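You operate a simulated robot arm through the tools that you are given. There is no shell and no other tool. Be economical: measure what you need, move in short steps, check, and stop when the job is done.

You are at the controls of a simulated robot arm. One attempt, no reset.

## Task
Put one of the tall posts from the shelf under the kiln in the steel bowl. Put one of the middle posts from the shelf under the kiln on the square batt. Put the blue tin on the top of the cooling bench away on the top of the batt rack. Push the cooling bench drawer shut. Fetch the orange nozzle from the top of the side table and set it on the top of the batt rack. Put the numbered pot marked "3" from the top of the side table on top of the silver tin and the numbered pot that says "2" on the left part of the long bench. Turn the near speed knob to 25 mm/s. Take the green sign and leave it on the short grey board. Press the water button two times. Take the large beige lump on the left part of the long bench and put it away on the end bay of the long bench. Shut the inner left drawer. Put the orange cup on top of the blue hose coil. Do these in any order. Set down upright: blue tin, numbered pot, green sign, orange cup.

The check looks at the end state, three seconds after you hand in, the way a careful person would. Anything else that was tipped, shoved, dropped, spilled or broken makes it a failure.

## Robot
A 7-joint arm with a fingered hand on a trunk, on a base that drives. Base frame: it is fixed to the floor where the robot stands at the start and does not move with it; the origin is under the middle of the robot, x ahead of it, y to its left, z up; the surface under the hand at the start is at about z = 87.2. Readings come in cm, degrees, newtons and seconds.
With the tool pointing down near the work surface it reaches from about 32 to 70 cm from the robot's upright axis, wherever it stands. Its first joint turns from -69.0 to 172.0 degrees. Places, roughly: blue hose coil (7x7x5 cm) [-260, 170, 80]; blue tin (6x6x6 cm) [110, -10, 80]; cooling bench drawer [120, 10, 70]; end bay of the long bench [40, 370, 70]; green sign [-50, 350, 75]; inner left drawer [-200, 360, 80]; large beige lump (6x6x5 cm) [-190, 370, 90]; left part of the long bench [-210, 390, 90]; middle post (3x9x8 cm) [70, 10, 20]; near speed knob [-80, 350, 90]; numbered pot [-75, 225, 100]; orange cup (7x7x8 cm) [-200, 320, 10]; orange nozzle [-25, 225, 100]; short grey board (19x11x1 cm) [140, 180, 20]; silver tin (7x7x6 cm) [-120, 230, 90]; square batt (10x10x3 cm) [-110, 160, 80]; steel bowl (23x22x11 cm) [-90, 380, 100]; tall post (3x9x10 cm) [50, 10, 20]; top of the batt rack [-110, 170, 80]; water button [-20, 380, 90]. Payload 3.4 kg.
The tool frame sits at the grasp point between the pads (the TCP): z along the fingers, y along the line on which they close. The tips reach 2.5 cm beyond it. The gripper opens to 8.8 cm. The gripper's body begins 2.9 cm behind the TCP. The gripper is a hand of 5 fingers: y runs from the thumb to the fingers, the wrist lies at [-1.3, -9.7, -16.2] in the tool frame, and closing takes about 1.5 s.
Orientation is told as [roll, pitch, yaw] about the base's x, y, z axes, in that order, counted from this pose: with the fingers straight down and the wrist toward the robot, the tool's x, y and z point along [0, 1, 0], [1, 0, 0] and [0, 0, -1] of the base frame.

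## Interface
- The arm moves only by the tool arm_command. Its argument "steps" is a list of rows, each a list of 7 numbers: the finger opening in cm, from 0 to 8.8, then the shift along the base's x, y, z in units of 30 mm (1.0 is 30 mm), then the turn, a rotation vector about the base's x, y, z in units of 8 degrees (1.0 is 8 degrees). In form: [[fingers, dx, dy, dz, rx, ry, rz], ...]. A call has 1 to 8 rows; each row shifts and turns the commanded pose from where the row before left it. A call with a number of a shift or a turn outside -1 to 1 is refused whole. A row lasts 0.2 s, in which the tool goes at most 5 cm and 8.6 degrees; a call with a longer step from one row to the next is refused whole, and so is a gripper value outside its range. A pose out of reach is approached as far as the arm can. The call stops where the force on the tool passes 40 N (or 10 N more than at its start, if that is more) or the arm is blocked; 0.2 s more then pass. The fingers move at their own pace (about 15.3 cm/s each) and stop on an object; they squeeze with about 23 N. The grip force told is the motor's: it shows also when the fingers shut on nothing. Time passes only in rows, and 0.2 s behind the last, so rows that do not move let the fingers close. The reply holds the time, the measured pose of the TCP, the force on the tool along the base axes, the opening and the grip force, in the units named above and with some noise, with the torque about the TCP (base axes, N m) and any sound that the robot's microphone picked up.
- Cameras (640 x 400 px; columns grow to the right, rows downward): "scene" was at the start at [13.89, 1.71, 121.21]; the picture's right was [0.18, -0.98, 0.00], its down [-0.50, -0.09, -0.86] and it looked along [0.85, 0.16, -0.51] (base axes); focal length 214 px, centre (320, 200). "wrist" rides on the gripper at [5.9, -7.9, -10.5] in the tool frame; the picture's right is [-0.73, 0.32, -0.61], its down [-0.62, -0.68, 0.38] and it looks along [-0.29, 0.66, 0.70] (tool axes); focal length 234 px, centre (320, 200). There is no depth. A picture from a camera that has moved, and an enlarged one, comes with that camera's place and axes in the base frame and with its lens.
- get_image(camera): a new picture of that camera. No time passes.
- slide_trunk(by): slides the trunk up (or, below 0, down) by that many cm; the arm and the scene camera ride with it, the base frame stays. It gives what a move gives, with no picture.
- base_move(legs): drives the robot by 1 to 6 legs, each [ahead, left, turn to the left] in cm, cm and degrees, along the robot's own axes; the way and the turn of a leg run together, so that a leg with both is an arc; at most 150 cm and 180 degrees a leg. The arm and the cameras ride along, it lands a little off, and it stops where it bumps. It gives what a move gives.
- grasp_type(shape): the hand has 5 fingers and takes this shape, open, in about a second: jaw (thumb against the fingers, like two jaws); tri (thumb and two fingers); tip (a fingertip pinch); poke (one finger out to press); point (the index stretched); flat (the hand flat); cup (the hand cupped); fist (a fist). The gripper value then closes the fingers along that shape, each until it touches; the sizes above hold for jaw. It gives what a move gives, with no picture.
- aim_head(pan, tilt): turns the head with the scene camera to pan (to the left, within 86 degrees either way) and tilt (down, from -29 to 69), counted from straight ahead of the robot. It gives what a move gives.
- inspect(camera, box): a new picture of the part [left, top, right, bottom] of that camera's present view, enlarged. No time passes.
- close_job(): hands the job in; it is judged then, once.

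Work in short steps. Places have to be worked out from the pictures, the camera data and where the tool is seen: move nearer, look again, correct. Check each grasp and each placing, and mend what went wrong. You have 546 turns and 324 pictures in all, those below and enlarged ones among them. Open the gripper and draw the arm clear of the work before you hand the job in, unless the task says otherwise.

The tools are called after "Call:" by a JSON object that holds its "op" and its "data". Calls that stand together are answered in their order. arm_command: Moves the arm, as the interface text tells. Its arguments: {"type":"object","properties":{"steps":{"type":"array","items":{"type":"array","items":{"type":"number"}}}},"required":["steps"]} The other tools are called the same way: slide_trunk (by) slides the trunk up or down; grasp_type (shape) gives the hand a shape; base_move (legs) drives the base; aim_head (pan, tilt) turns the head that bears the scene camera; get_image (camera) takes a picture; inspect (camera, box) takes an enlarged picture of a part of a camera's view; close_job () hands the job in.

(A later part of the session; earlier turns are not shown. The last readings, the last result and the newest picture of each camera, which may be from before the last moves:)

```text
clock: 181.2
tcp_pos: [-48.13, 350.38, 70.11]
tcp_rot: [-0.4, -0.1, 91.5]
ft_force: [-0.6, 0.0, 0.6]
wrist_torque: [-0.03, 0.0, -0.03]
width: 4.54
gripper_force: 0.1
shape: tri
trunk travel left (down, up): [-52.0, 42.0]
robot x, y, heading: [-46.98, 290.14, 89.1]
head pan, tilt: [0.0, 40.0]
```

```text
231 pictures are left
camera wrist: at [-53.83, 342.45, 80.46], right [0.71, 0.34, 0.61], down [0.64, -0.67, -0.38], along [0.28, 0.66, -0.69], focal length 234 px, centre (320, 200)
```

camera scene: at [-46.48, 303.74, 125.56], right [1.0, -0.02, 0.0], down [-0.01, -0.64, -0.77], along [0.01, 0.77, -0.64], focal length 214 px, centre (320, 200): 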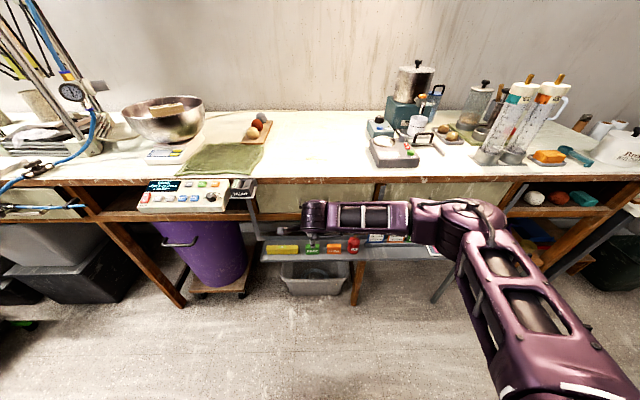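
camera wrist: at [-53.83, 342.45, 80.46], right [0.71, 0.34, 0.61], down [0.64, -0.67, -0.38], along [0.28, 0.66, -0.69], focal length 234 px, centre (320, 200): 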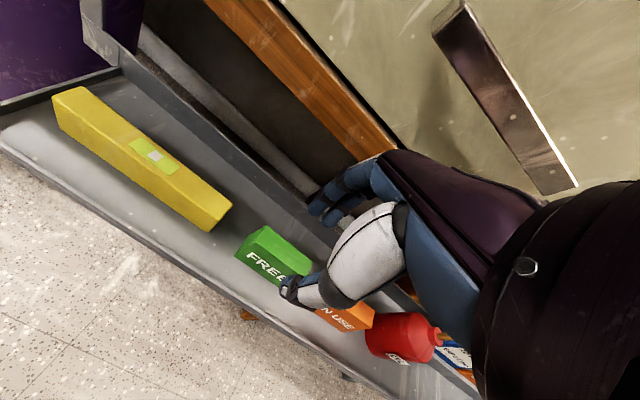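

Call:
{"op": "arm_command", "data": {"steps": [[4.5, -0.05, 0, -0.5, 0, 0, 0], [4.5, 0, 0, -0.5, 0, 0, 0], [4.5, 0, 0, -0.5, 0, 0, 0]]}}

Call:
{"op": "get_image", "data": {"camera": "wrist"}}

```text
clock: 182.0
tcp_pos: [-48.26, 350.67, 65.73]
tcp_rot: [-0.5, -0.1, 91.4]
ft_force: [-0.1, 1.1, -0.4]
wrist_torque: [0.01, 0.01, 0.03]
width: 4.51
gripper_force: 0.1
shape: tri
trunk travel left (down, up): [-52.0, 42.0]
robot x, y, heading: [-46.64, 290.4, 89.2]
head pan, tilt: [0.0, 40.0]
```

```text
230 pictures are left
camera wrist: at [-53.95, 342.56, 76.1], right [0.71, 0.34, 0.61], down [0.64, -0.67, -0.38], along [0.28, 0.66, -0.69], focal length 234 px, centre (320, 200)
```

wrist: 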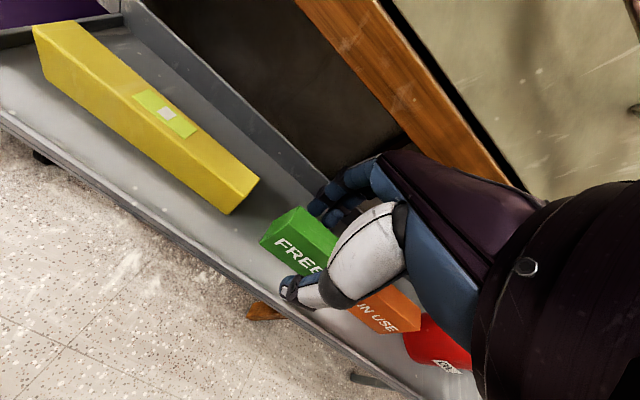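

Call:
{"op": "arm_command", "data": {"steps": [[4.5, -0.1, 0, -0.3, 0, 0, 0], [4.5, 0, 0, 0, 0, 0, 0], [1, 0, 0, 0, 0, 0, 0], [1, 0, 0, 0, 0, 0, 0], [1, 0, 0, 0, 0, 0, 0], [1, 0, 0, 0, 0, 0, 0]]}}

Call:
{"op": "get_image", "data": {"camera": "wrist"}}

```text
clock: 183.4
tcp_pos: [-48.48, 350.58, 64.89]
tcp_rot: [-0.4, 0.0, 91.4]
ft_force: [-0.5, -0.2, 0.4]
wrist_torque: [0.0, 0.03, 0.01]
width: 1.42
gripper_force: 23.6
shape: tri
trunk travel left (down, up): [-52.0, 42.0]
robot x, y, heading: [-46.58, 290.29, 89.0]
head pan, tilt: [0.0, 40.0]
```

```text
229 pictures are left
camera wrist: at [-54.22, 342.47, 75.19], right [0.71, 0.34, 0.61], down [0.64, -0.67, -0.38], along [0.28, 0.66, -0.69], focal length 234 px, centre (320, 200)
```

wrist: 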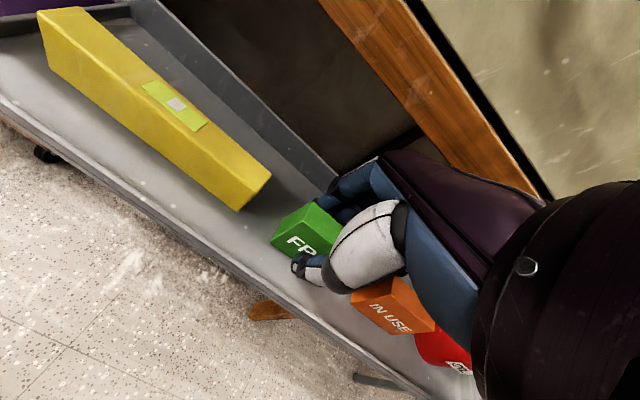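

Gripped (1.4 cm, 23 N). Lift, withdraw.

Call:
{"op": "arm_command", "data": {"steps": [[1, 0, 0, 0.5, 0, 0, 0], [1, 0, 0, 0.8, 0, 0, 0], [1, 0, 0, 0.8, 0, 0, 0], [1, 0, -0.5, 0.8, 0, 0, 0], [1, 0, -0.8, 0.5, 0, 0, 0], [1, 0, -0.8, 0.5, 0, 0, 0], [1, 0, -0.8, 0, 0, 0, 0]]}}

Call:
{"op": "get_image", "data": {"camera": "wrist"}}

Call:
{"op": "inspect", "data": {"camera": "scene", "box": [240, 190, 460, 300]}}

```text
clock: 185.0
tcp_pos: [-48.46, 341.76, 76.81]
tcp_rot: [-0.4, -0.1, 91.4]
ft_force: [0.3, 0.1, 0.1]
wrist_torque: [-0.02, -0.01, 0.0]
width: 1.48
gripper_force: 22.8
shape: tri
trunk travel left (down, up): [-52.0, 42.0]
robot x, y, heading: [-46.56, 290.1, 88.7]
head pan, tilt: [0.0, 40.0]
```

```text
228 pictures are left
camera wrist: at [-54.1, 333.76, 87.11], right [0.71, 0.34, 0.61], down [0.64, -0.67, -0.38], along [0.28, 0.66, -0.69], focal length 234 px, centre (320, 200)
```

wrist: 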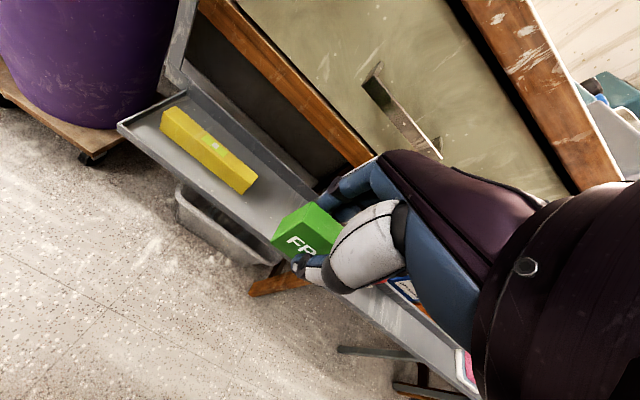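

```text
2.91 times, centred on (350, 245) of scene
camera zoom: at [-46.47, 303.7, 125.56], right [1.0, -0.02, 0.0], down [-0.01, -0.64, -0.77], along [0.01, 0.77, -0.64], focal length 624 px, centre (233, 69)
```

zoom: 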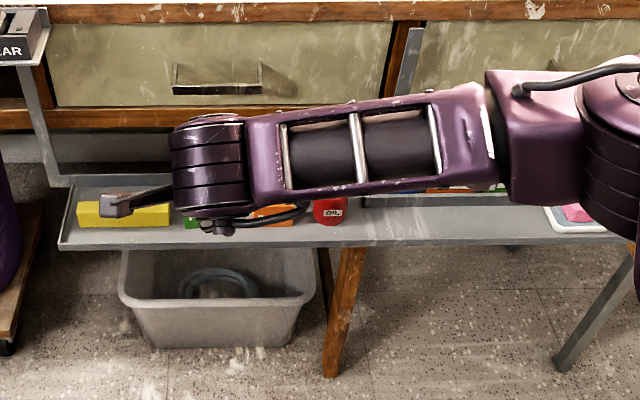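

Sign held. I travel to the right-side bench: back, right along the aisle, turn to face +x, then look.

Call:
{"op": "base_move", "data": {"legs": [[-20, 0, 0], [0, -80, 0], [0, 0, -89], [0, -80, 0]]}}

Call:
{"op": "aim_head", "data": {"pan": 0, "tilt": 35}}

Call:
{"op": "get_image", "data": {"camera": "scene"}}

```text
clock: 198.2
tcp_pos: [85.67, 191.21, 76.79]
tcp_rot: [-0.3, 0.0, 1.9]
ft_force: [1.0, 0.1, 0.0]
wrist_torque: [0.01, 0.04, -0.01]
width: 1.43
gripper_force: 22.8
shape: tri
trunk travel left (down, up): [-52.0, 42.0]
robot x, y, heading: [33.89, 189.36, -0.5]
head pan, tilt: [0.0, 40.0]
```

```text
clock: 198.9
tcp_pos: [85.68, 191.42, 76.79]
tcp_rot: [-0.4, 0.1, 1.8]
ft_force: [-0.6, -0.9, -1.0]
wrist_torque: [-0.01, -0.02, 0.02]
width: 1.42
gripper_force: 23.1
shape: tri
trunk travel left (down, up): [-52.0, 42.0]
robot x, y, heading: [34.12, 189.2, -0.7]
head pan, tilt: [0.0, 35.0]
```

```text
226 pictures are left
camera scene: at [47.89, 189.08, 126.31], right [-0.01, -1.0, 0.0], down [-0.57, 0.0, -0.82], along [0.82, -0.01, -0.57], focal length 214 px, centre (320, 200)
```

scene: 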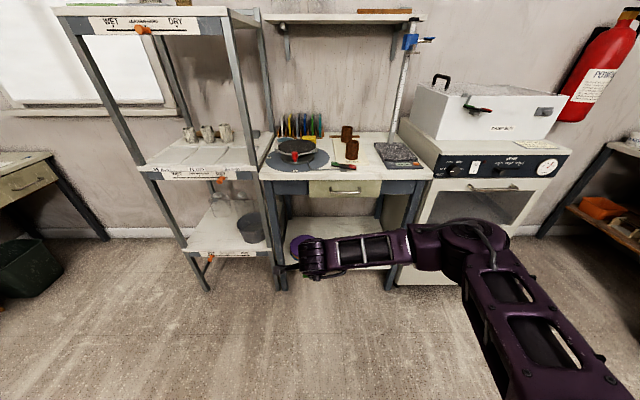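

Call:
{"op": "slide_trunk", "data": {"by": -38}}

Call:
{"op": "aim_head", "data": {"pan": 0, "tilt": 30}}

Call:
{"op": "get_image", "data": {"camera": "scene"}}

Call:
{"op": "get_image", "data": {"camera": "wrist"}}

```text
clock: 202.5
tcp_pos: [85.67, 191.25, 38.77]
tcp_rot: [-0.4, 0.0, 1.8]
ft_force: [0.3, 0.2, 0.0]
wrist_torque: [0.01, 0.0, 0.03]
width: 1.45
gripper_force: 23.1
shape: tri
trunk travel left (down, up): [-14.0, 80.0]
robot x, y, heading: [33.87, 189.32, -0.8]
head pan, tilt: [0.0, 35.0]
```

```text
clock: 203.2
tcp_pos: [85.66, 191.18, 38.77]
tcp_rot: [-0.3, 0.0, 1.7]
ft_force: [0.5, -0.2, -0.2]
wrist_torque: [0.01, 0.02, -0.03]
width: 1.45
gripper_force: 23.1
shape: tri
trunk travel left (down, up): [-14.0, 80.0]
robot x, y, heading: [34.44, 189.06, -0.4]
head pan, tilt: [0.0, 30.0]
```

```text
225 pictures are left
camera scene: at [48.13, 189.07, 89.09], right [-0.01, -1.0, 0.0], down [-0.5, 0.0, -0.87], along [0.87, -0.01, -0.5], focal length 214 px, centre (320, 200)
```

scene: 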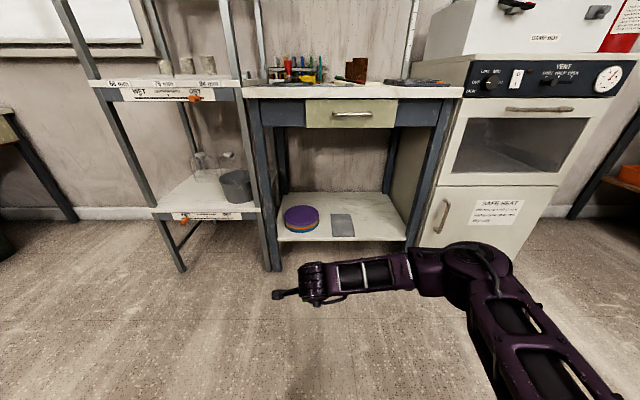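

```text
224 pictures are left
camera wrist: at [77.66, 196.99, 49.08], right [0.34, -0.71, 0.61], down [-0.66, -0.65, -0.38], along [0.67, -0.27, -0.69], focal length 234 px, centre (320, 200)
```

wrist: 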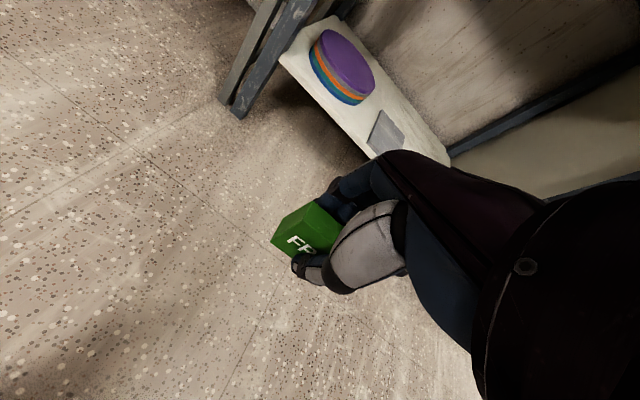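

Board lies at roughly (138,178), 19 cm deep in x. To keep the forearm off the table legs I come in at heading −35°.

Call:
{"op": "base_move", "data": {"legs": [[0, 0, -35], [0, 49, 0], [20, 0, 0]]}}

Call:
{"op": "aim_head", "data": {"pan": 20, "tilt": 40}}

Call:
{"op": "get_image", "data": {"camera": "scene"}}

Call:
{"op": "get_image", "data": {"camera": "wrist"}}

```text
clock: 209.0
tcp_pos: [122.63, 189.11, 38.82]
tcp_rot: [-0.4, -0.1, -33.4]
ft_force: [0.1, 0.1, -0.4]
wrist_torque: [0.03, 0.02, 0.03]
width: 1.42
gripper_force: 22.8
shape: tri
trunk travel left (down, up): [-14.0, 80.0]
robot x, y, heading: [79.45, 217.12, -35.5]
head pan, tilt: [0.0, 30.0]
```

```text
clock: 209.8
tcp_pos: [122.75, 189.18, 38.76]
tcp_rot: [-0.4, 0.0, -33.4]
ft_force: [-0.1, -0.4, -0.6]
wrist_torque: [-0.03, -0.02, 0.0]
width: 1.44
gripper_force: 23.1
shape: tri
trunk travel left (down, up): [-14.0, 80.0]
robot x, y, heading: [79.34, 217.1, -35.6]
head pan, tilt: [20.0, 40.0]
```

```text
223 pictures are left
camera scene: at [91.59, 212.05, 87.56], right [-0.27, -0.96, 0.0], down [-0.62, 0.17, -0.77], along [0.74, -0.21, -0.64], focal length 214 px, centre (320, 200)
```

scene: 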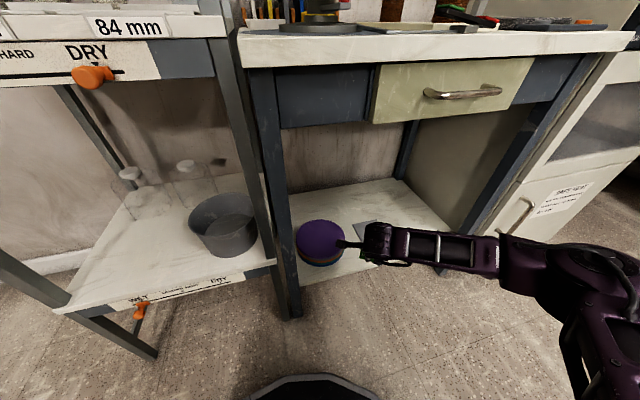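

```text
222 pictures are left
camera wrist: at [119.46, 198.55, 49.08], right [-0.13, -0.78, 0.61], down [-0.91, -0.15, -0.38], along [0.39, -0.61, -0.69], focal length 234 px, centre (320, 200)
```

wrist: 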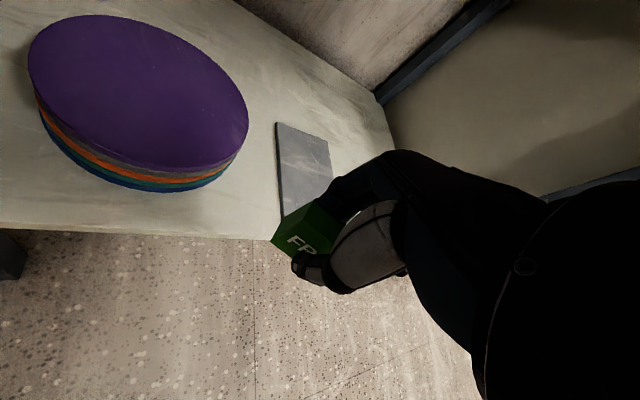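

Board spans about x 132–151, y 168–180, top z≈19.4. I drive 13 ahead and finish with the arm to (137,174.5).

Call:
{"op": "base_move", "data": {"legs": [[13, -3.5, 0]]}}

Call:
{"op": "arm_command", "data": {"steps": [[1, 0.65, -0.5, -0.3, 0, 0, 0], [1, 0.65, -0.5, -0.3, 0, 0, 0], [1, 0.65, -0.5, -0.3, 0, 0, 0]]}}

Call:
{"op": "get_image", "data": {"camera": "wrist"}}

Call:
{"op": "get_image", "data": {"camera": "scene"}}

```text
clock: 211.1
tcp_pos: [131.24, 178.41, 38.77]
tcp_rot: [-0.4, 0.0, -33.7]
ft_force: [0.0, 0.2, -0.2]
wrist_torque: [0.01, 0.04, -0.01]
width: 1.4
gripper_force: 23.1
shape: tri
trunk travel left (down, up): [-14.0, 80.0]
robot x, y, heading: [88.01, 206.5, -35.8]
head pan, tilt: [20.0, 40.0]
```

```text
clock: 211.9
tcp_pos: [137.16, 173.75, 36.02]
tcp_rot: [-0.4, -0.1, -33.5]
ft_force: [0.0, -0.6, -0.8]
wrist_torque: [-0.04, 0.02, -0.04]
width: 1.43
gripper_force: 23.1
shape: tri
trunk travel left (down, up): [-14.0, 80.0]
robot x, y, heading: [88.19, 206.97, -35.6]
head pan, tilt: [20.0, 40.0]
```

```text
221 pictures are left
camera wrist: at [133.88, 183.27, 46.35], right [-0.13, -0.78, 0.61], down [-0.91, -0.15, -0.38], along [0.38, -0.61, -0.69], focal length 234 px, centre (320, 200)
```

wrist: 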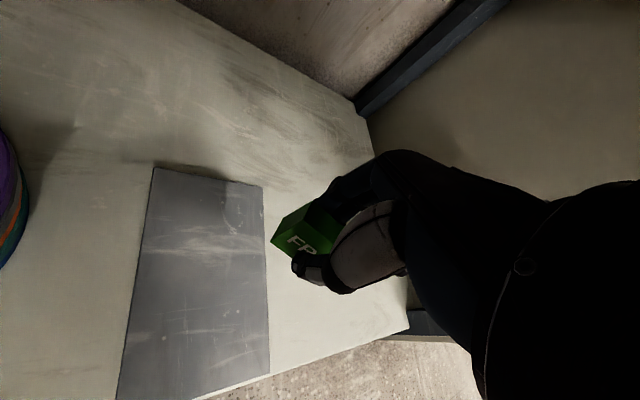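

```text
220 pictures are left
camera scene: at [100.25, 201.47, 87.56], right [-0.27, -0.96, 0.0], down [-0.62, 0.18, -0.77], along [0.74, -0.21, -0.64], focal length 214 px, centre (320, 200)
```

scene: 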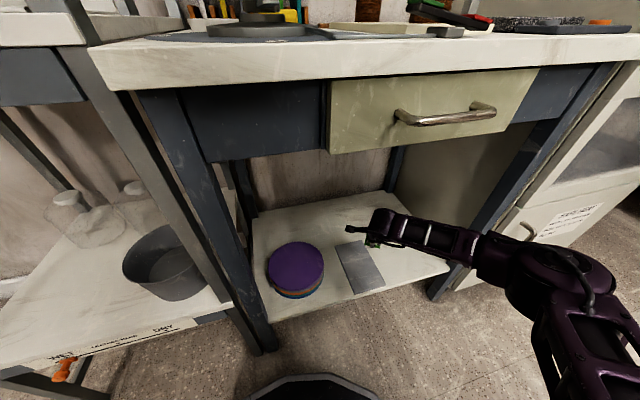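

Closer view gives the board: x 128–147, y 171.5–182.5, top z≈23. I shift +3.3 cm in y and lower.

Call:
{"op": "arm_command", "data": {"steps": [[1, 0, 0.55, -0.3, 0, 0, 0], [1, 0, 0.55, -0.5, 0, 0, 0], [1, 0, 0, -0.5, 0, 0, 0], [1, 0, 0, -0.5, 0, 0, 0]]}}

Call:
{"op": "get_image", "data": {"camera": "wrist"}}

```text
clock: 212.9
tcp_pos: [137.15, 177.28, 30.49]
tcp_rot: [-0.3, 0.1, -33.6]
ft_force: [-0.9, -0.2, -0.9]
wrist_torque: [0.0, 0.02, -0.02]
width: 1.43
gripper_force: 23.3
shape: tri
trunk travel left (down, up): [-14.0, 80.0]
robot x, y, heading: [87.92, 206.53, -35.9]
head pan, tilt: [20.0, 40.0]
```

```text
219 pictures are left
camera wrist: at [133.88, 186.59, 40.89], right [-0.13, -0.78, 0.61], down [-0.91, -0.14, -0.38], along [0.38, -0.61, -0.69], focal length 234 px, centre (320, 200)
```

wrist: 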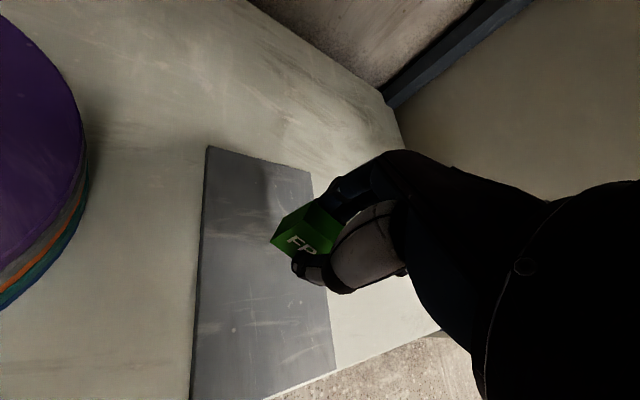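

Call:
{"op": "arm_command", "data": {"steps": [[1, 0, 0, -0.4, 0, 0, 0], [1, 0, 0, -0.4, 0, 0, 0], [1, 0, 0, -0.25, 0, 0, 0], [1, 0, 0, -0.15, 0, 0, 0]]}}

Call:
{"op": "get_image", "data": {"camera": "wrist"}}

```text
clock: 213.9
tcp_pos: [137.15, 177.22, 26.98]
tcp_rot: [-0.4, 0.0, -33.5]
ft_force: [1.3, -0.3, -0.2]
wrist_torque: [-0.02, 0.01, -0.02]
width: 1.4
gripper_force: 22.8
shape: tri
trunk travel left (down, up): [-14.0, 80.0]
robot x, y, heading: [88.16, 207.0, -35.6]
head pan, tilt: [20.0, 40.0]
```

```text
218 pictures are left
camera wrist: at [133.95, 186.68, 37.38], right [-0.13, -0.78, 0.61], down [-0.91, -0.15, -0.38], along [0.39, -0.61, -0.69], focal length 234 px, centre (320, 200)
```

wrist: 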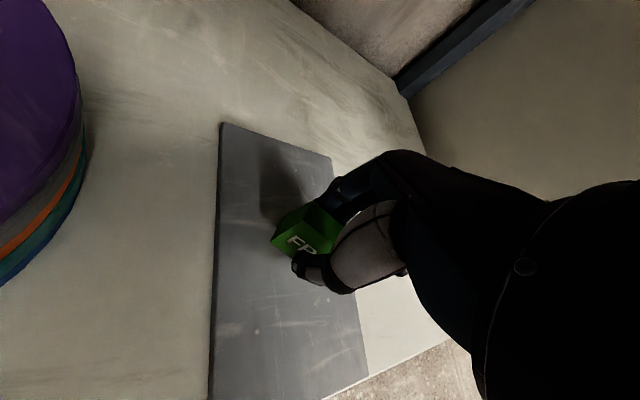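

Call:
{"op": "arm_command", "data": {"steps": [[1, 0, 0, -0.12, 0, 0, 0], [1, 0, 0, -0.12, 0, 0, 0], [1, 0, 0, 0, 0, 0, 0]]}}

Call:
{"op": "inspect", "data": {"camera": "wrist", "box": [220, 160, 380, 300]}}

```text
clock: 214.7
tcp_pos: [137.15, 177.17, 26.33]
tcp_rot: [-0.4, 0.0, -33.6]
ft_force: [0.0, -0.4, -0.9]
wrist_torque: [0.0, -0.03, 0.01]
width: 1.42
gripper_force: 22.9
shape: tri
trunk travel left (down, up): [-14.0, 80.0]
robot x, y, heading: [87.82, 207.02, -35.8]
head pan, tilt: [20.0, 40.0]
```

```text
2.86 times, centred on (300, 230) of wrist
camera zoom: at [133.94, 186.66, 36.65], right [-0.13, -0.78, 0.61], down [-0.91, -0.15, -0.38], along [0.38, -0.61, -0.69], focal length 669 px, centre (377, 114)
```

zoom: 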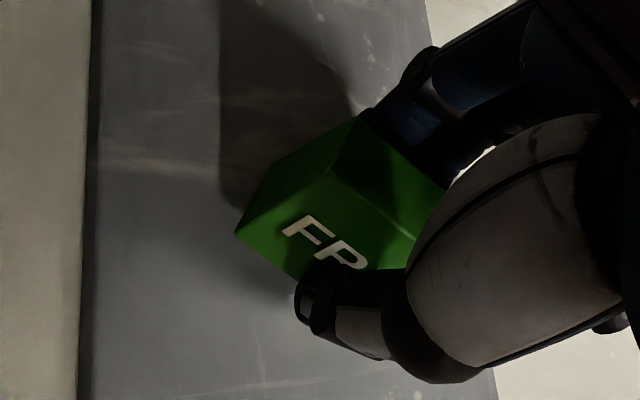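

Call:
{"op": "arm_command", "data": {"steps": [[1, 0, 0, -0.1, 0, 0, 0], [1, 0, 0, -0.1, 0, 0, 0], [1, 0, 0, 0, 0, 0, 0]]}}

Call:
{"op": "arm_command", "data": {"steps": [[1, 0, 0, -0.1, 0, 0, 0], [1, 0, 0, 0, 0, 0, 0]]}}

```text
clock: 215.5
tcp_pos: [137.17, 177.29, 25.78]
tcp_rot: [-0.4, 0.0, -33.6]
ft_force: [0.1, 0.0, 0.8]
wrist_torque: [-0.02, -0.01, -0.02]
width: 1.44
gripper_force: 22.8
shape: tri
trunk travel left (down, up): [-14.0, 80.0]
robot x, y, heading: [87.83, 206.47, -35.7]
head pan, tilt: [20.0, 40.0]
```

```text
clock: 216.1
tcp_pos: [137.21, 177.29, 25.64]
tcp_rot: [-0.4, -0.3, -33.6]
ft_force: [-2.0, -0.5, 13.2]
wrist_torque: [-0.01, 0.0, 0.0]
width: 1.46
gripper_force: 22.3
shape: tri
trunk travel left (down, up): [-14.0, 80.0]
robot x, y, heading: [87.94, 206.41, -35.7]
head pan, tilt: [20.0, 40.0]
```

Contact (13 N). Release and lift straight up.

Call:
{"op": "arm_command", "data": {"steps": [[1.8, 0, 0, 0, 0, 0, 0], [2.6, 0, 0, 0, 0, 0, 0], [4, 0, 0, 0, 0, 0, 0], [4, 0, 0, 0.4, 0, 0, 0], [4, 0, 0, 0.8, 0, 0, 0], [4, 0, 0, 0.8, 0, 0, 0], [4, -0.5, 0.3, 0.8, 0, 0, 0]]}}

Call:
{"op": "get_image", "data": {"camera": "wrist"}}

```text
clock: 217.7
tcp_pos: [135.74, 178.11, 33.77]
tcp_rot: [-0.5, 0.0, -33.7]
ft_force: [0.3, 0.0, 0.7]
wrist_torque: [0.02, 0.01, 0.0]
width: 3.97
gripper_force: 0.0
shape: tri
trunk travel left (down, up): [-14.0, 80.0]
robot x, y, heading: [88.3, 206.65, -36.0]
head pan, tilt: [20.0, 40.0]
```

```text
216 pictures are left
camera wrist: at [132.54, 187.51, 44.2], right [-0.13, -0.78, 0.61], down [-0.91, -0.15, -0.38], along [0.38, -0.61, -0.69], focal length 234 px, centre (320, 200)
```

wrist: 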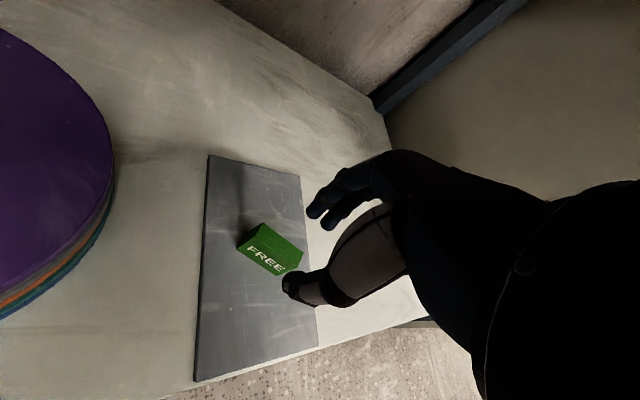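

Sign placed upright on the board. Next the cooling bench: withdraw, raise to normal height and drive there.

Call:
{"op": "base_move", "data": {"legs": [[-40, 0, 0], [0, 0, -54], [125, 0, 0], [0, 42, 0]]}}

Call:
{"op": "slide_trunk", "data": {"by": 40}}

Call:
{"op": "slide_trunk", "data": {"by": 30}}

Call:
{"op": "aim_head", "data": {"pan": 10, "tilt": 40}}

Call:
{"op": "get_image", "data": {"camera": "scene"}}

```text
clock: 230.8
tcp_pos: [102.72, 49.99, 33.88]
tcp_rot: [-0.4, 0.0, -87.8]
ft_force: [0.1, 1.2, 0.1]
wrist_torque: [0.01, 0.02, 0.0]
width: 3.97
gripper_force: 0.1
shape: tri
trunk travel left (down, up): [-14.0, 80.0]
robot x, y, heading: [98.0, 104.98, -90.2]
head pan, tilt: [20.0, 40.0]
```

```text
clock: 234.6
tcp_pos: [102.65, 49.92, 73.9]
tcp_rot: [-0.5, 0.0, -87.9]
ft_force: [-0.4, 0.5, 0.0]
wrist_torque: [0.03, 0.0, 0.0]
width: 3.97
gripper_force: 0.0
shape: tri
trunk travel left (down, up): [-54.0, 40.0]
robot x, y, heading: [97.55, 105.41, -90.1]
head pan, tilt: [20.0, 40.0]
```

```text
clock: 237.6
tcp_pos: [102.57, 49.79, 103.95]
tcp_rot: [-0.4, 0.0, -87.8]
ft_force: [-0.8, 0.3, 0.0]
wrist_torque: [0.01, -0.04, 0.05]
width: 4.0
gripper_force: 0.1
shape: tri
trunk travel left (down, up): [-84.0, 10.0]
robot x, y, heading: [97.55, 105.26, -90.5]
head pan, tilt: [20.0, 40.0]
```

```text
clock: 238.3
tcp_pos: [102.63, 49.99, 103.9]
tcp_rot: [-0.4, 0.1, -87.9]
ft_force: [0.4, -0.3, 0.7]
wrist_torque: [-0.01, 0.03, 0.01]
width: 3.98
gripper_force: 0.1
shape: tri
trunk travel left (down, up): [-84.0, 10.0]
robot x, y, heading: [97.82, 105.62, -90.4]
head pan, tilt: [10.0, 40.0]
```

```text
215 pictures are left
camera scene: at [99.31, 92.0, 157.56], right [-0.98, -0.17, 0.0], down [-0.11, 0.63, -0.77], along [0.13, -0.75, -0.64], focal length 214 px, centre (320, 200)
```

scene: 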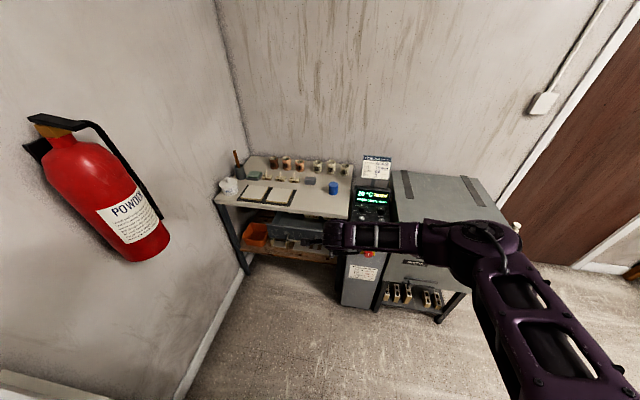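

Call:
{"op": "inspect", "data": {"camera": "scene", "box": [210, 140, 400, 270]}}

```text
3.08 times, centred on (305, 205) of scene
camera zoom: at [99.31, 92.0, 157.56], right [-0.98, -0.17, 0.0], down [-0.11, 0.63, -0.77], along [0.13, -0.75, -0.64], focal length 660 px, centre (366, 185)
```

zoom: 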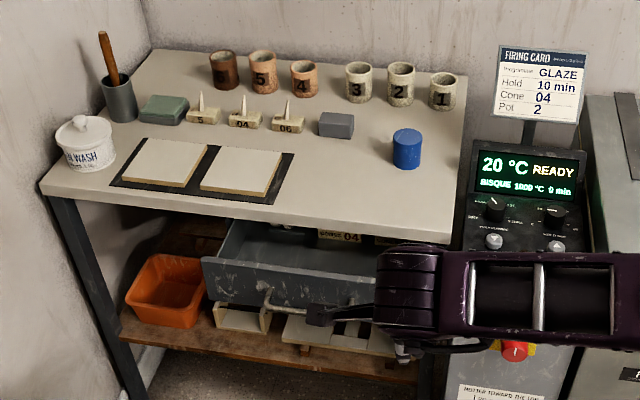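

Tin near (109,−10,78); drawer is open towards me. I raise fully and move to a stance left of the tin (x≈134), clear of the firing-card stand.

Call:
{"op": "slide_trunk", "data": {"by": 10}}

Call:
{"op": "base_move", "data": {"legs": [[38, 0, 0], [0, 34, 0]]}}

Call:
{"op": "aim_head", "data": {"pan": 0, "tilt": 50}}

Call:
{"op": "get_image", "data": {"camera": "scene"}}

```text
clock: 239.7
tcp_pos: [102.46, 49.99, 113.77]
tcp_rot: [-0.4, 0.0, -87.8]
ft_force: [-0.1, -0.2, -0.4]
wrist_torque: [0.01, 0.01, 0.01]
width: 3.98
gripper_force: 0.0
shape: tri
trunk travel left (down, up): [-94.0, 0.0]
robot x, y, heading: [97.98, 105.48, -89.9]
head pan, tilt: [10.0, 40.0]
```

```text
clock: 243.9
tcp_pos: [137.46, 10.74, 113.89]
tcp_rot: [-0.5, 0.0, -84.2]
ft_force: [0.0, -0.7, 1.1]
wrist_torque: [-0.01, -0.01, 0.0]
width: 3.97
gripper_force: 0.1
shape: tri
trunk travel left (down, up): [-94.0, 0.0]
robot x, y, heading: [129.51, 65.77, -86.6]
head pan, tilt: [10.0, 40.0]
```

```text
clock: 244.6
tcp_pos: [137.54, 10.7, 113.84]
tcp_rot: [-0.4, 0.1, -84.2]
ft_force: [0.4, -0.4, 0.4]
wrist_torque: [0.0, 0.0, 0.0]
width: 3.99
gripper_force: 0.0
shape: tri
trunk travel left (down, up): [-94.0, 0.0]
robot x, y, heading: [129.93, 66.03, -86.8]
head pan, tilt: [0.0, 50.0]
```

```text
213 pictures are left
camera scene: at [130.19, 53.11, 166.14], right [-1.0, -0.06, 0.0], down [-0.05, 0.76, -0.64], along [0.04, -0.64, -0.77], focal length 214 px, centre (320, 200)
```

scene: 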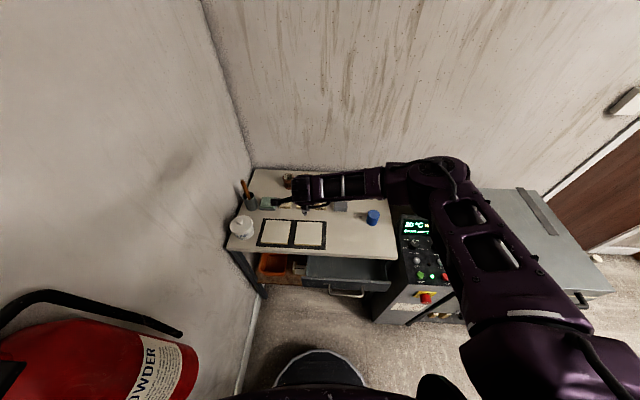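

The base stopped slightly short and rotated; I check what is at my left.

Call:
{"op": "aim_head", "data": {"pan": 75, "tilt": 50}}

Call:
{"op": "get_image", "data": {"camera": "scene"}}

```text
clock: 246.1
tcp_pos: [137.65, 10.85, 113.86]
tcp_rot: [-0.5, -0.1, -84.2]
ft_force: [-0.5, 0.2, 0.4]
wrist_torque: [0.0, 0.01, -0.01]
width: 3.99
gripper_force: 0.0
shape: tri
trunk travel left (down, up): [-94.0, 0.0]
robot x, y, heading: [129.34, 65.76, -86.8]
head pan, tilt: [75.0, 50.0]
```

```text
212 pictures are left
camera scene: at [137.32, 59.33, 166.14], right [-0.2, -0.98, 0.0], down [-0.75, 0.15, -0.64], along [0.63, -0.13, -0.77], focal length 214 px, centre (320, 200)
```

scene: 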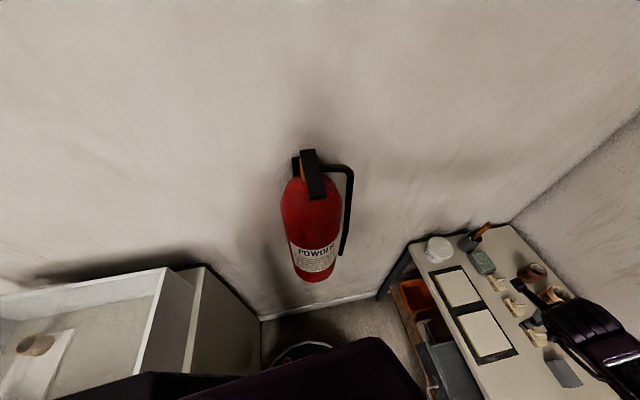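

Nothing disturbed. For the drawer I need more distance: move to about (103,82), then lower with the poke finger tilted forward.

Call:
{"op": "base_move", "data": {"legs": [[0, -27, -3.4], [-18, 0, 0]]}}

Call:
{"op": "grasp_type", "data": {"shape": "poke"}}

Call:
{"op": "arm_command", "data": {"steps": [[8.8, 0, 0, 0, -1, 0, 0], [8.8, 0, 0, 0, -1, 0, 0], [8.8, 0, 0, 0, -1, 0, 0], [8.8, 0, 0, 0, -1, 0, 0], [8.8, 0, 0, 0, -1, 0, 0]]}}

Call:
{"op": "aim_head", "data": {"pan": 15, "tilt": 45}}

Call:
{"op": "get_image", "data": {"camera": "scene"}}

```text
clock: 249.0
tcp_pos: [105.64, 23.8, 113.98]
tcp_rot: [-0.5, -0.3, -89.4]
ft_force: [1.3, -1.1, 0.2]
wrist_torque: [0.0, 0.02, 0.03]
width: 3.97
gripper_force: 0.1
shape: tri
trunk travel left (down, up): [-94.0, 0.0]
robot x, y, heading: [102.19, 79.3, -91.8]
head pan, tilt: [75.0, 50.0]
stopped in leg 2: the robot was blocked; the commanded pose is now the measured one
```

```text
clock: 249.9
tcp_pos: [105.44, 23.32, 113.84]
tcp_rot: [-0.4, -0.1, -89.4]
ft_force: [0.4, -1.4, -0.3]
wrist_torque: [-0.02, -0.03, 0.01]
width: 0.0
gripper_force: 0.1
shape: poke
trunk travel left (down, up): [-94.0, 0.0]
robot x, y, heading: [102.36, 79.11, -91.7]
head pan, tilt: [75.0, 50.0]
```

```text
clock: 251.1
tcp_pos: [107.77, 22.24, 115.53]
tcp_rot: [-1.3, -39.5, -89.7]
ft_force: [-0.2, -0.6, 0.6]
wrist_torque: [0.01, 0.02, 0.0]
width: 0.0
gripper_force: 0.0
shape: poke
out of reach, approached as far as the arm can: row 5
trunk travel left (down, up): [-94.0, 0.0]
robot x, y, heading: [102.42, 79.0, -91.6]
head pan, tilt: [75.0, 50.0]
```

```text
clock: 252.4
tcp_pos: [107.81, 22.34, 115.63]
tcp_rot: [-1.2, -39.3, -89.6]
ft_force: [-0.3, -1.2, 0.7]
wrist_torque: [0.02, -0.01, 0.04]
width: 0.0
gripper_force: 0.1
shape: poke
trunk travel left (down, up): [-94.0, 0.0]
robot x, y, heading: [102.33, 78.95, -91.6]
head pan, tilt: [15.0, 45.0]
```

```text
211 pictures are left
camera scene: at [103.92, 66.12, 166.83], right [-0.97, -0.23, 0.0], down [-0.16, 0.69, -0.71], along [0.16, -0.69, -0.71], focal length 214 px, centre (320, 200)
```

scene: 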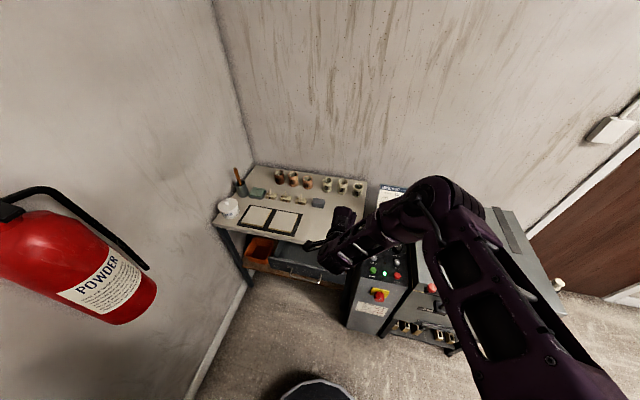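

Blocked lightly by the oven behind; fine. Shift the hand +x 12 and back to y≈31 before lowering the trunk.

Call:
{"op": "arm_command", "data": {"steps": [[8.8, 0.8, 0.6, 0, 0, 0, 0], [8.8, 0.8, 0.6, 0, 0, 0, 0], [8.8, 0.8, 0.6, 0, 0, 0, 0], [8.8, 0.8, 0.6, 0, 0, 0, 0], [8.8, 0.8, 0.6, 0, 0, 0, 0]]}}

Call:
{"op": "slide_trunk", "data": {"by": -38}}

Call:
{"op": "get_image", "data": {"camera": "scene"}}

Call:
{"op": "get_image", "data": {"camera": "wrist"}}

```text
clock: 253.6
tcp_pos: [120.5, 24.44, 114.91]
tcp_rot: [-1.1, -40.0, -89.0]
ft_force: [0.0, 0.7, -0.6]
wrist_torque: [0.02, 0.03, 0.0]
width: 0.01
gripper_force: 0.0
shape: poke
out of reach, approached as far as the arm can: row 1, 2, 3, 4, 5
trunk travel left (down, up): [-94.0, 0.0]
robot x, y, heading: [102.23, 78.7, -91.5]
head pan, tilt: [15.0, 45.0]
```

```text
clock: 257.3
tcp_pos: [120.48, 24.58, 77.05]
tcp_rot: [-0.8, -39.8, -89.0]
ft_force: [0.8, 0.1, -0.1]
wrist_torque: [0.03, 0.0, 0.01]
width: 0.02
gripper_force: 0.1
shape: poke
trunk travel left (down, up): [-56.0, 38.0]
robot x, y, heading: [102.03, 79.16, -91.4]
head pan, tilt: [15.0, 45.0]
```

```text
210 pictures are left
camera scene: at [103.92, 66.13, 128.84], right [-0.97, -0.23, 0.0], down [-0.16, 0.69, -0.71], along [0.16, -0.69, -0.71], focal length 214 px, centre (320, 200)
```

scene: 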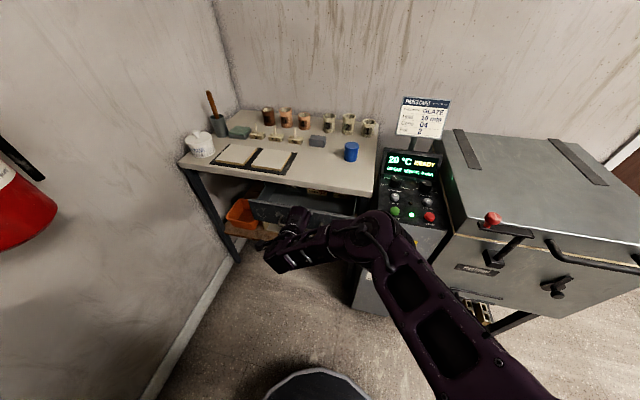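

```text
209 pictures are left
camera wrist: at [126.39, 37.4, 79.82], right [-0.72, 0.14, 0.68], down [-0.63, 0.27, -0.72], along [-0.29, -0.95, -0.11], focal length 234 px, centre (320, 200)
```

wrist: 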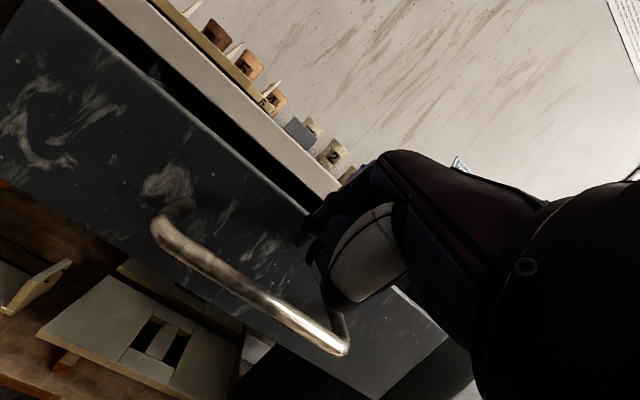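

The handle spans x 113–129 at z≈70, face top at z≈76. I'll push on the handle with closed fingers; first step back a little for room.

Call:
{"op": "base_move", "data": {"legs": [[0, -6, 0], [-6, 0, 0]]}}

Call:
{"op": "grasp_type", "data": {"shape": "jaw"}}

Call:
{"op": "arm_command", "data": {"steps": [[0, 0.8, 0, 0, 0, 0, 0], [0, 0.8, 0, 0, 0, 0, 0], [0, 0.6, 0, 0, 0, 0, 0], [0, 0, 0, 0, 0, 0, 0]]}}

Call:
{"op": "slide_trunk", "data": {"by": -6}}

Call:
{"op": "get_image", "data": {"camera": "wrist"}}

```text
clock: 258.8
tcp_pos: [114.73, 30.77, 77.14]
tcp_rot: [-1.0, -40.0, -89.1]
ft_force: [-1.0, 0.2, 0.2]
wrist_torque: [0.01, 0.01, -0.02]
width: 0.0
gripper_force: 0.1
shape: poke
trunk travel left (down, up): [-56.0, 38.0]
robot x, y, heading: [96.45, 84.84, -91.7]
head pan, tilt: [15.0, 45.0]
```

```text
clock: 259.7
tcp_pos: [114.63, 30.47, 77.16]
tcp_rot: [-1.0, -39.9, -89.1]
ft_force: [0.0, 0.8, -0.8]
wrist_torque: [0.02, -0.02, 0.02]
width: 8.82
gripper_force: 0.0
shape: jaw
trunk travel left (down, up): [-56.0, 38.0]
robot x, y, heading: [96.47, 84.95, -91.7]
head pan, tilt: [15.0, 45.0]
```

```text
clock: 260.7
tcp_pos: [115.93, 30.26, 79.05]
tcp_rot: [-0.9, -39.7, -89.1]
ft_force: [-0.5, -0.2, 0.3]
wrist_torque: [-0.05, -0.01, -0.02]
width: 0.0
gripper_force: 22.7
shape: jaw
out of reach, approached as far as the arm can: row 1, 2, 3
trunk travel left (down, up): [-56.0, 38.0]
robot x, y, heading: [96.44, 85.06, -91.6]
head pan, tilt: [15.0, 45.0]
```

```text
clock: 261.7
tcp_pos: [115.93, 30.29, 73.12]
tcp_rot: [-0.9, -39.8, -88.9]
ft_force: [0.1, -0.6, 0.5]
wrist_torque: [-0.03, 0.01, 0.01]
width: 0.01
gripper_force: 23.0
shape: jaw
trunk travel left (down, up): [-50.0, 44.0]
robot x, y, heading: [96.44, 85.27, -91.5]
head pan, tilt: [15.0, 45.0]
```

```text
208 pictures are left
camera wrist: at [121.89, 43.19, 75.88], right [-0.72, 0.14, 0.68], down [-0.63, 0.27, -0.72], along [-0.28, -0.95, -0.11], focal length 234 px, centre (320, 200)
```

wrist: 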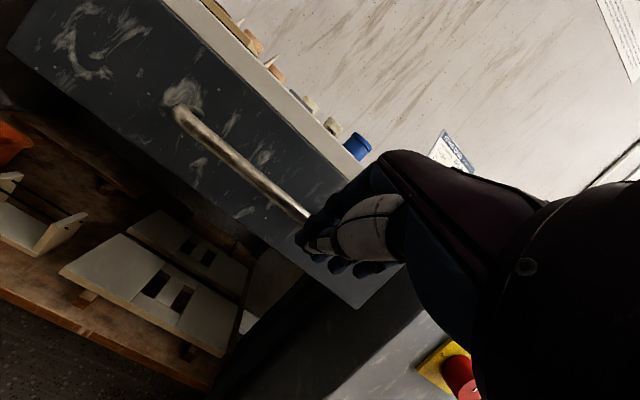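

Lower 2 cm more and push forward (−y) with the arm.

Call:
{"op": "slide_trunk", "data": {"by": -2.2}}

Call:
{"op": "arm_command", "data": {"steps": [[0, 0.3, -0.6, 0, 0, 0, 0], [0, 0.3, -0.6, 0, 0, 0, 0], [0, 0.3, -0.6, 0, 0, 0, 0], [0, 0.2, -0.5, 0, 0, 0, 0], [0, 0.2, -0.5, 0, 0, 0, 0], [0, 0, -0.5, 0, 0, 0, 0]]}}

Call:
{"op": "get_image", "data": {"camera": "wrist"}}

```text
clock: 262.4
tcp_pos: [115.92, 30.36, 70.94]
tcp_rot: [-0.8, -39.7, -88.9]
ft_force: [0.9, 0.3, -0.6]
wrist_torque: [0.0, -0.05, 0.0]
width: 0.0
gripper_force: 23.2
shape: jaw
trunk travel left (down, up): [-47.8, 46.2]
robot x, y, heading: [96.43, 84.97, -91.5]
head pan, tilt: [15.0, 45.0]
```

```text
clock: 263.8
tcp_pos: [114.65, 21.9, 73.13]
tcp_rot: [-0.9, -39.7, -89.1]
ft_force: [-0.7, 1.2, 0.5]
wrist_torque: [-0.03, -0.03, -0.03]
width: 0.01
gripper_force: 23.2
shape: jaw
out of reach, approached as far as the arm can: row 1, 2, 3, 4, 5, 6
trunk travel left (down, up): [-47.8, 46.2]
robot x, y, heading: [96.45, 85.53, -91.4]
head pan, tilt: [15.0, 45.0]
```

```text
207 pictures are left
camera wrist: at [120.59, 34.78, 75.9], right [-0.72, 0.13, 0.68], down [-0.63, 0.27, -0.72], along [-0.28, -0.95, -0.11], focal length 234 px, centre (320, 200)
```

wrist: 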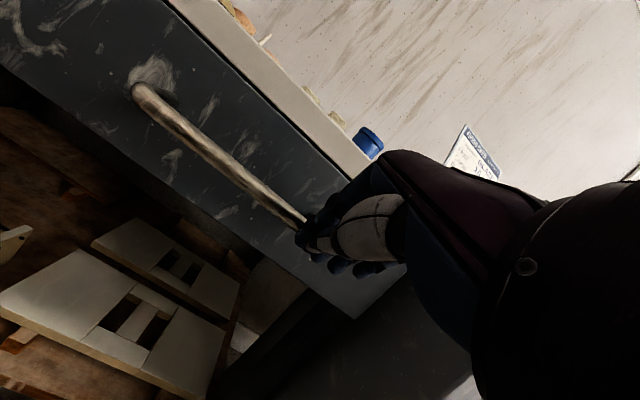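

No contact yet and the arm is at its limit; I push by driving the base forward in small legs.

Call:
{"op": "base_move", "data": {"legs": [[4, 0, 0]]}}

Call:
{"op": "get_image", "data": {"camera": "wrist"}}

```text
clock: 264.7
tcp_pos: [114.77, 17.83, 72.89]
tcp_rot: [-0.8, -39.7, -89.0]
ft_force: [0.5, 0.7, 0.1]
wrist_torque: [-0.02, -0.01, 0.01]
width: 0.0
gripper_force: 22.8
shape: jaw
trunk travel left (down, up): [-47.8, 46.2]
robot x, y, heading: [96.33, 80.95, -91.4]
head pan, tilt: [15.0, 45.0]
```

```text
206 pictures are left
camera wrist: at [120.53, 30.74, 75.84], right [-0.72, 0.13, 0.68], down [-0.63, 0.27, -0.72], along [-0.28, -0.95, -0.11], focal length 234 px, centre (320, 200)
```

wrist: 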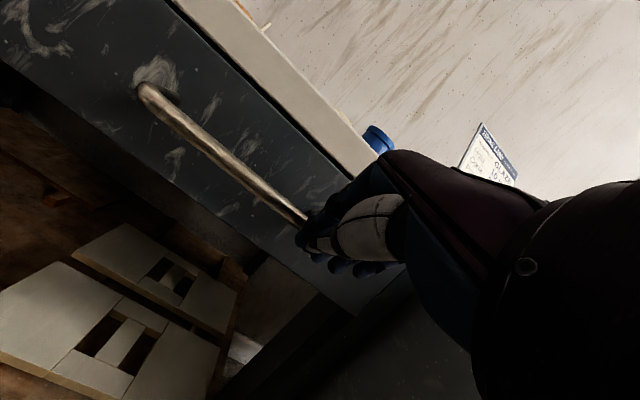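

The drawer is moving with the hand. Continue pushing.

Call:
{"op": "base_move", "data": {"legs": [[4, 0, 0]]}}

Call:
{"op": "base_move", "data": {"legs": [[3, 0, 0]]}}

Call:
{"op": "get_image", "data": {"camera": "wrist"}}

Call:
{"op": "get_image", "data": {"camera": "scene"}}

```text
clock: 265.5
tcp_pos: [114.74, 16.72, 72.78]
tcp_rot: [-0.8, -39.2, -88.8]
ft_force: [-9.0, 16.4, 1.7]
wrist_torque: [0.15, 0.07, -0.15]
width: 0.03
gripper_force: 23.7
shape: jaw
trunk travel left (down, up): [-47.8, 46.2]
robot x, y, heading: [96.38, 78.99, -91.7]
head pan, tilt: [15.0, 45.0]
stopped in leg 1: the force on the tool passed its limit at 65 N (the readings are from after the stop); the commanded pose is now the measured one
```

```text
clock: 266.3
tcp_pos: [114.64, 16.54, 72.87]
tcp_rot: [-0.7, -38.9, -88.7]
ft_force: [-12.5, 29.0, 13.5]
wrist_torque: [0.05, 0.19, -0.28]
width: 0.01
gripper_force: 22.9
shape: jaw
trunk travel left (down, up): [-47.8, 46.2]
robot x, y, heading: [96.12, 78.54, -91.8]
head pan, tilt: [15.0, 45.0]
stopped in leg 1: the force on the tool passed its limit at 59 N (the readings are from after the stop); the commanded pose is now the measured one
```

```text
205 pictures are left
camera wrist: at [120.49, 29.45, 75.81], right [-0.72, 0.12, 0.68], down [-0.63, 0.28, -0.72], along [-0.28, -0.95, -0.13], focal length 234 px, centre (320, 200)
```

wrist: 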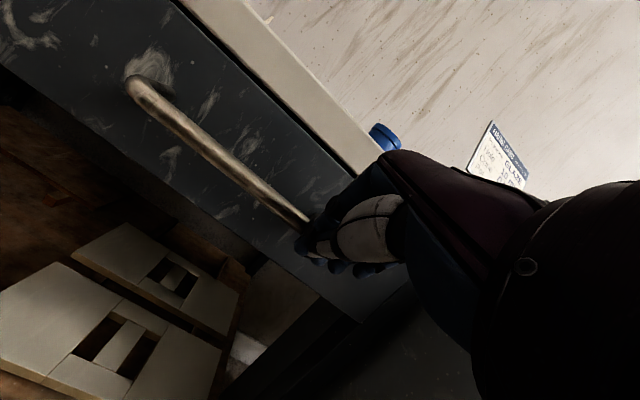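

```text
204 pictures are left
camera scene: at [97.56, 66.42, 120.73], right [-0.97, -0.23, 0.0], down [-0.16, 0.68, -0.71], along [0.16, -0.69, -0.7], focal length 214 px, centre (320, 200)
```

scene: 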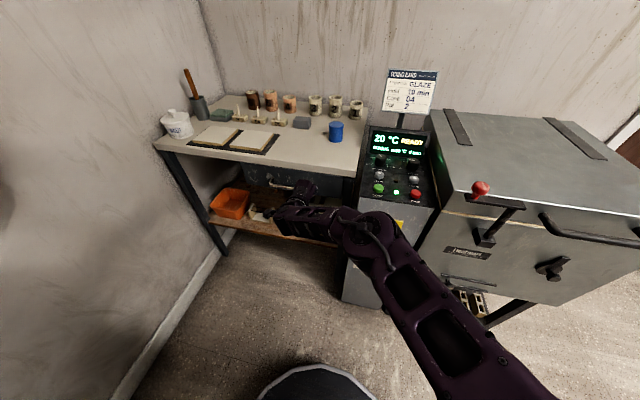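

Firm stop at ~60 N. Back off and check the drawer.

Call:
{"op": "base_move", "data": {"legs": [[-8, 0, 0]]}}

Call:
{"op": "slide_trunk", "data": {"by": 30}}

Call:
{"op": "aim_head", "data": {"pan": 20, "tilt": 45}}

Call:
{"op": "inspect", "data": {"camera": "scene", "box": [180, 140, 420, 290]}}

Call:
{"op": "get_image", "data": {"camera": "wrist"}}

```text
clock: 267.3
tcp_pos: [115.15, 24.28, 72.34]
tcp_rot: [-0.9, -38.5, -88.6]
ft_force: [-0.7, 0.5, -0.6]
wrist_torque: [-0.03, -0.05, -0.03]
width: 0.01
gripper_force: 23.0
shape: jaw
trunk travel left (down, up): [-47.8, 46.2]
robot x, y, heading: [96.32, 86.42, -91.9]
head pan, tilt: [15.0, 45.0]
```

```text
clock: 270.3
tcp_pos: [115.23, 24.27, 102.25]
tcp_rot: [-0.9, -38.5, -88.6]
ft_force: [-0.2, 0.2, 0.6]
wrist_torque: [-0.02, 0.0, 0.04]
width: 0.0
gripper_force: 23.1
shape: jaw
trunk travel left (down, up): [-77.8, 16.2]
robot x, y, heading: [96.19, 86.74, -91.7]
head pan, tilt: [15.0, 45.0]
```

```text
clock: 271.0
tcp_pos: [115.15, 24.12, 102.3]
tcp_rot: [-0.9, -38.5, -88.6]
ft_force: [-0.4, -0.4, -1.1]
wrist_torque: [0.0, 0.01, -0.03]
width: 0.0
gripper_force: 23.2
shape: jaw
trunk travel left (down, up): [-77.8, 16.2]
robot x, y, heading: [96.04, 86.5, -91.7]
head pan, tilt: [20.0, 45.0]
```

```text
2.67 times, centred on (300, 215) of scene
camera zoom: at [98.82, 73.98, 150.63], right [-0.95, -0.32, 0.0], down [-0.22, 0.67, -0.71], along [0.22, -0.67, -0.71], focal length 572 px, centre (373, 160)
```

zoom: 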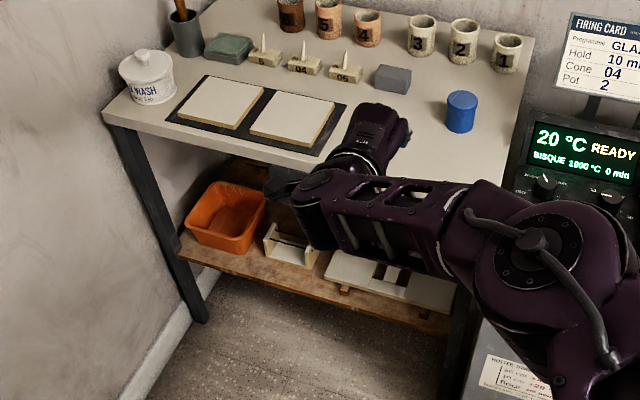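

```text
202 pictures are left
camera wrist: at [120.97, 37.1, 105.4], right [-0.72, 0.12, 0.68], down [-0.64, 0.28, -0.72], along [-0.28, -0.95, -0.13], focal length 234 px, centre (320, 200)
```

wrist: 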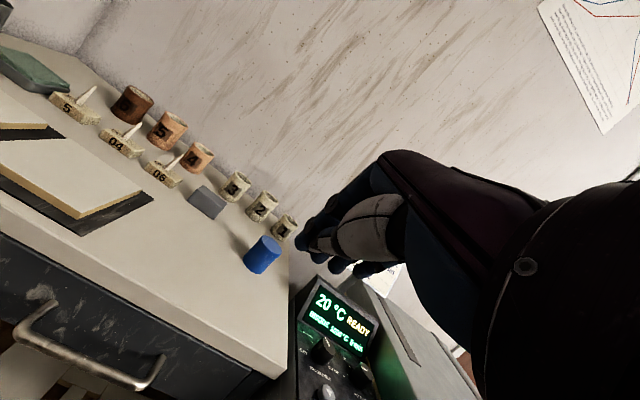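

Call:
{"op": "inspect", "data": {"camera": "wrist", "box": [0, 200, 300, 400]}}

```text
2.00 times, centred on (150, 300) of wrist
camera zoom: at [120.97, 37.1, 105.4], right [-0.72, 0.12, 0.68], down [-0.64, 0.28, -0.72], along [-0.28, -0.95, -0.13], focal length 468 px, centre (660, 0)
```

zoom: 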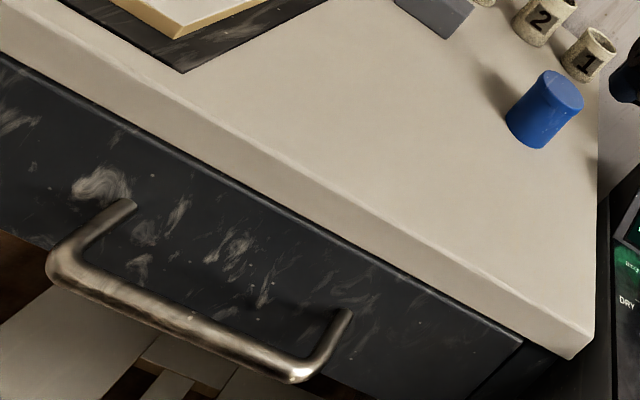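

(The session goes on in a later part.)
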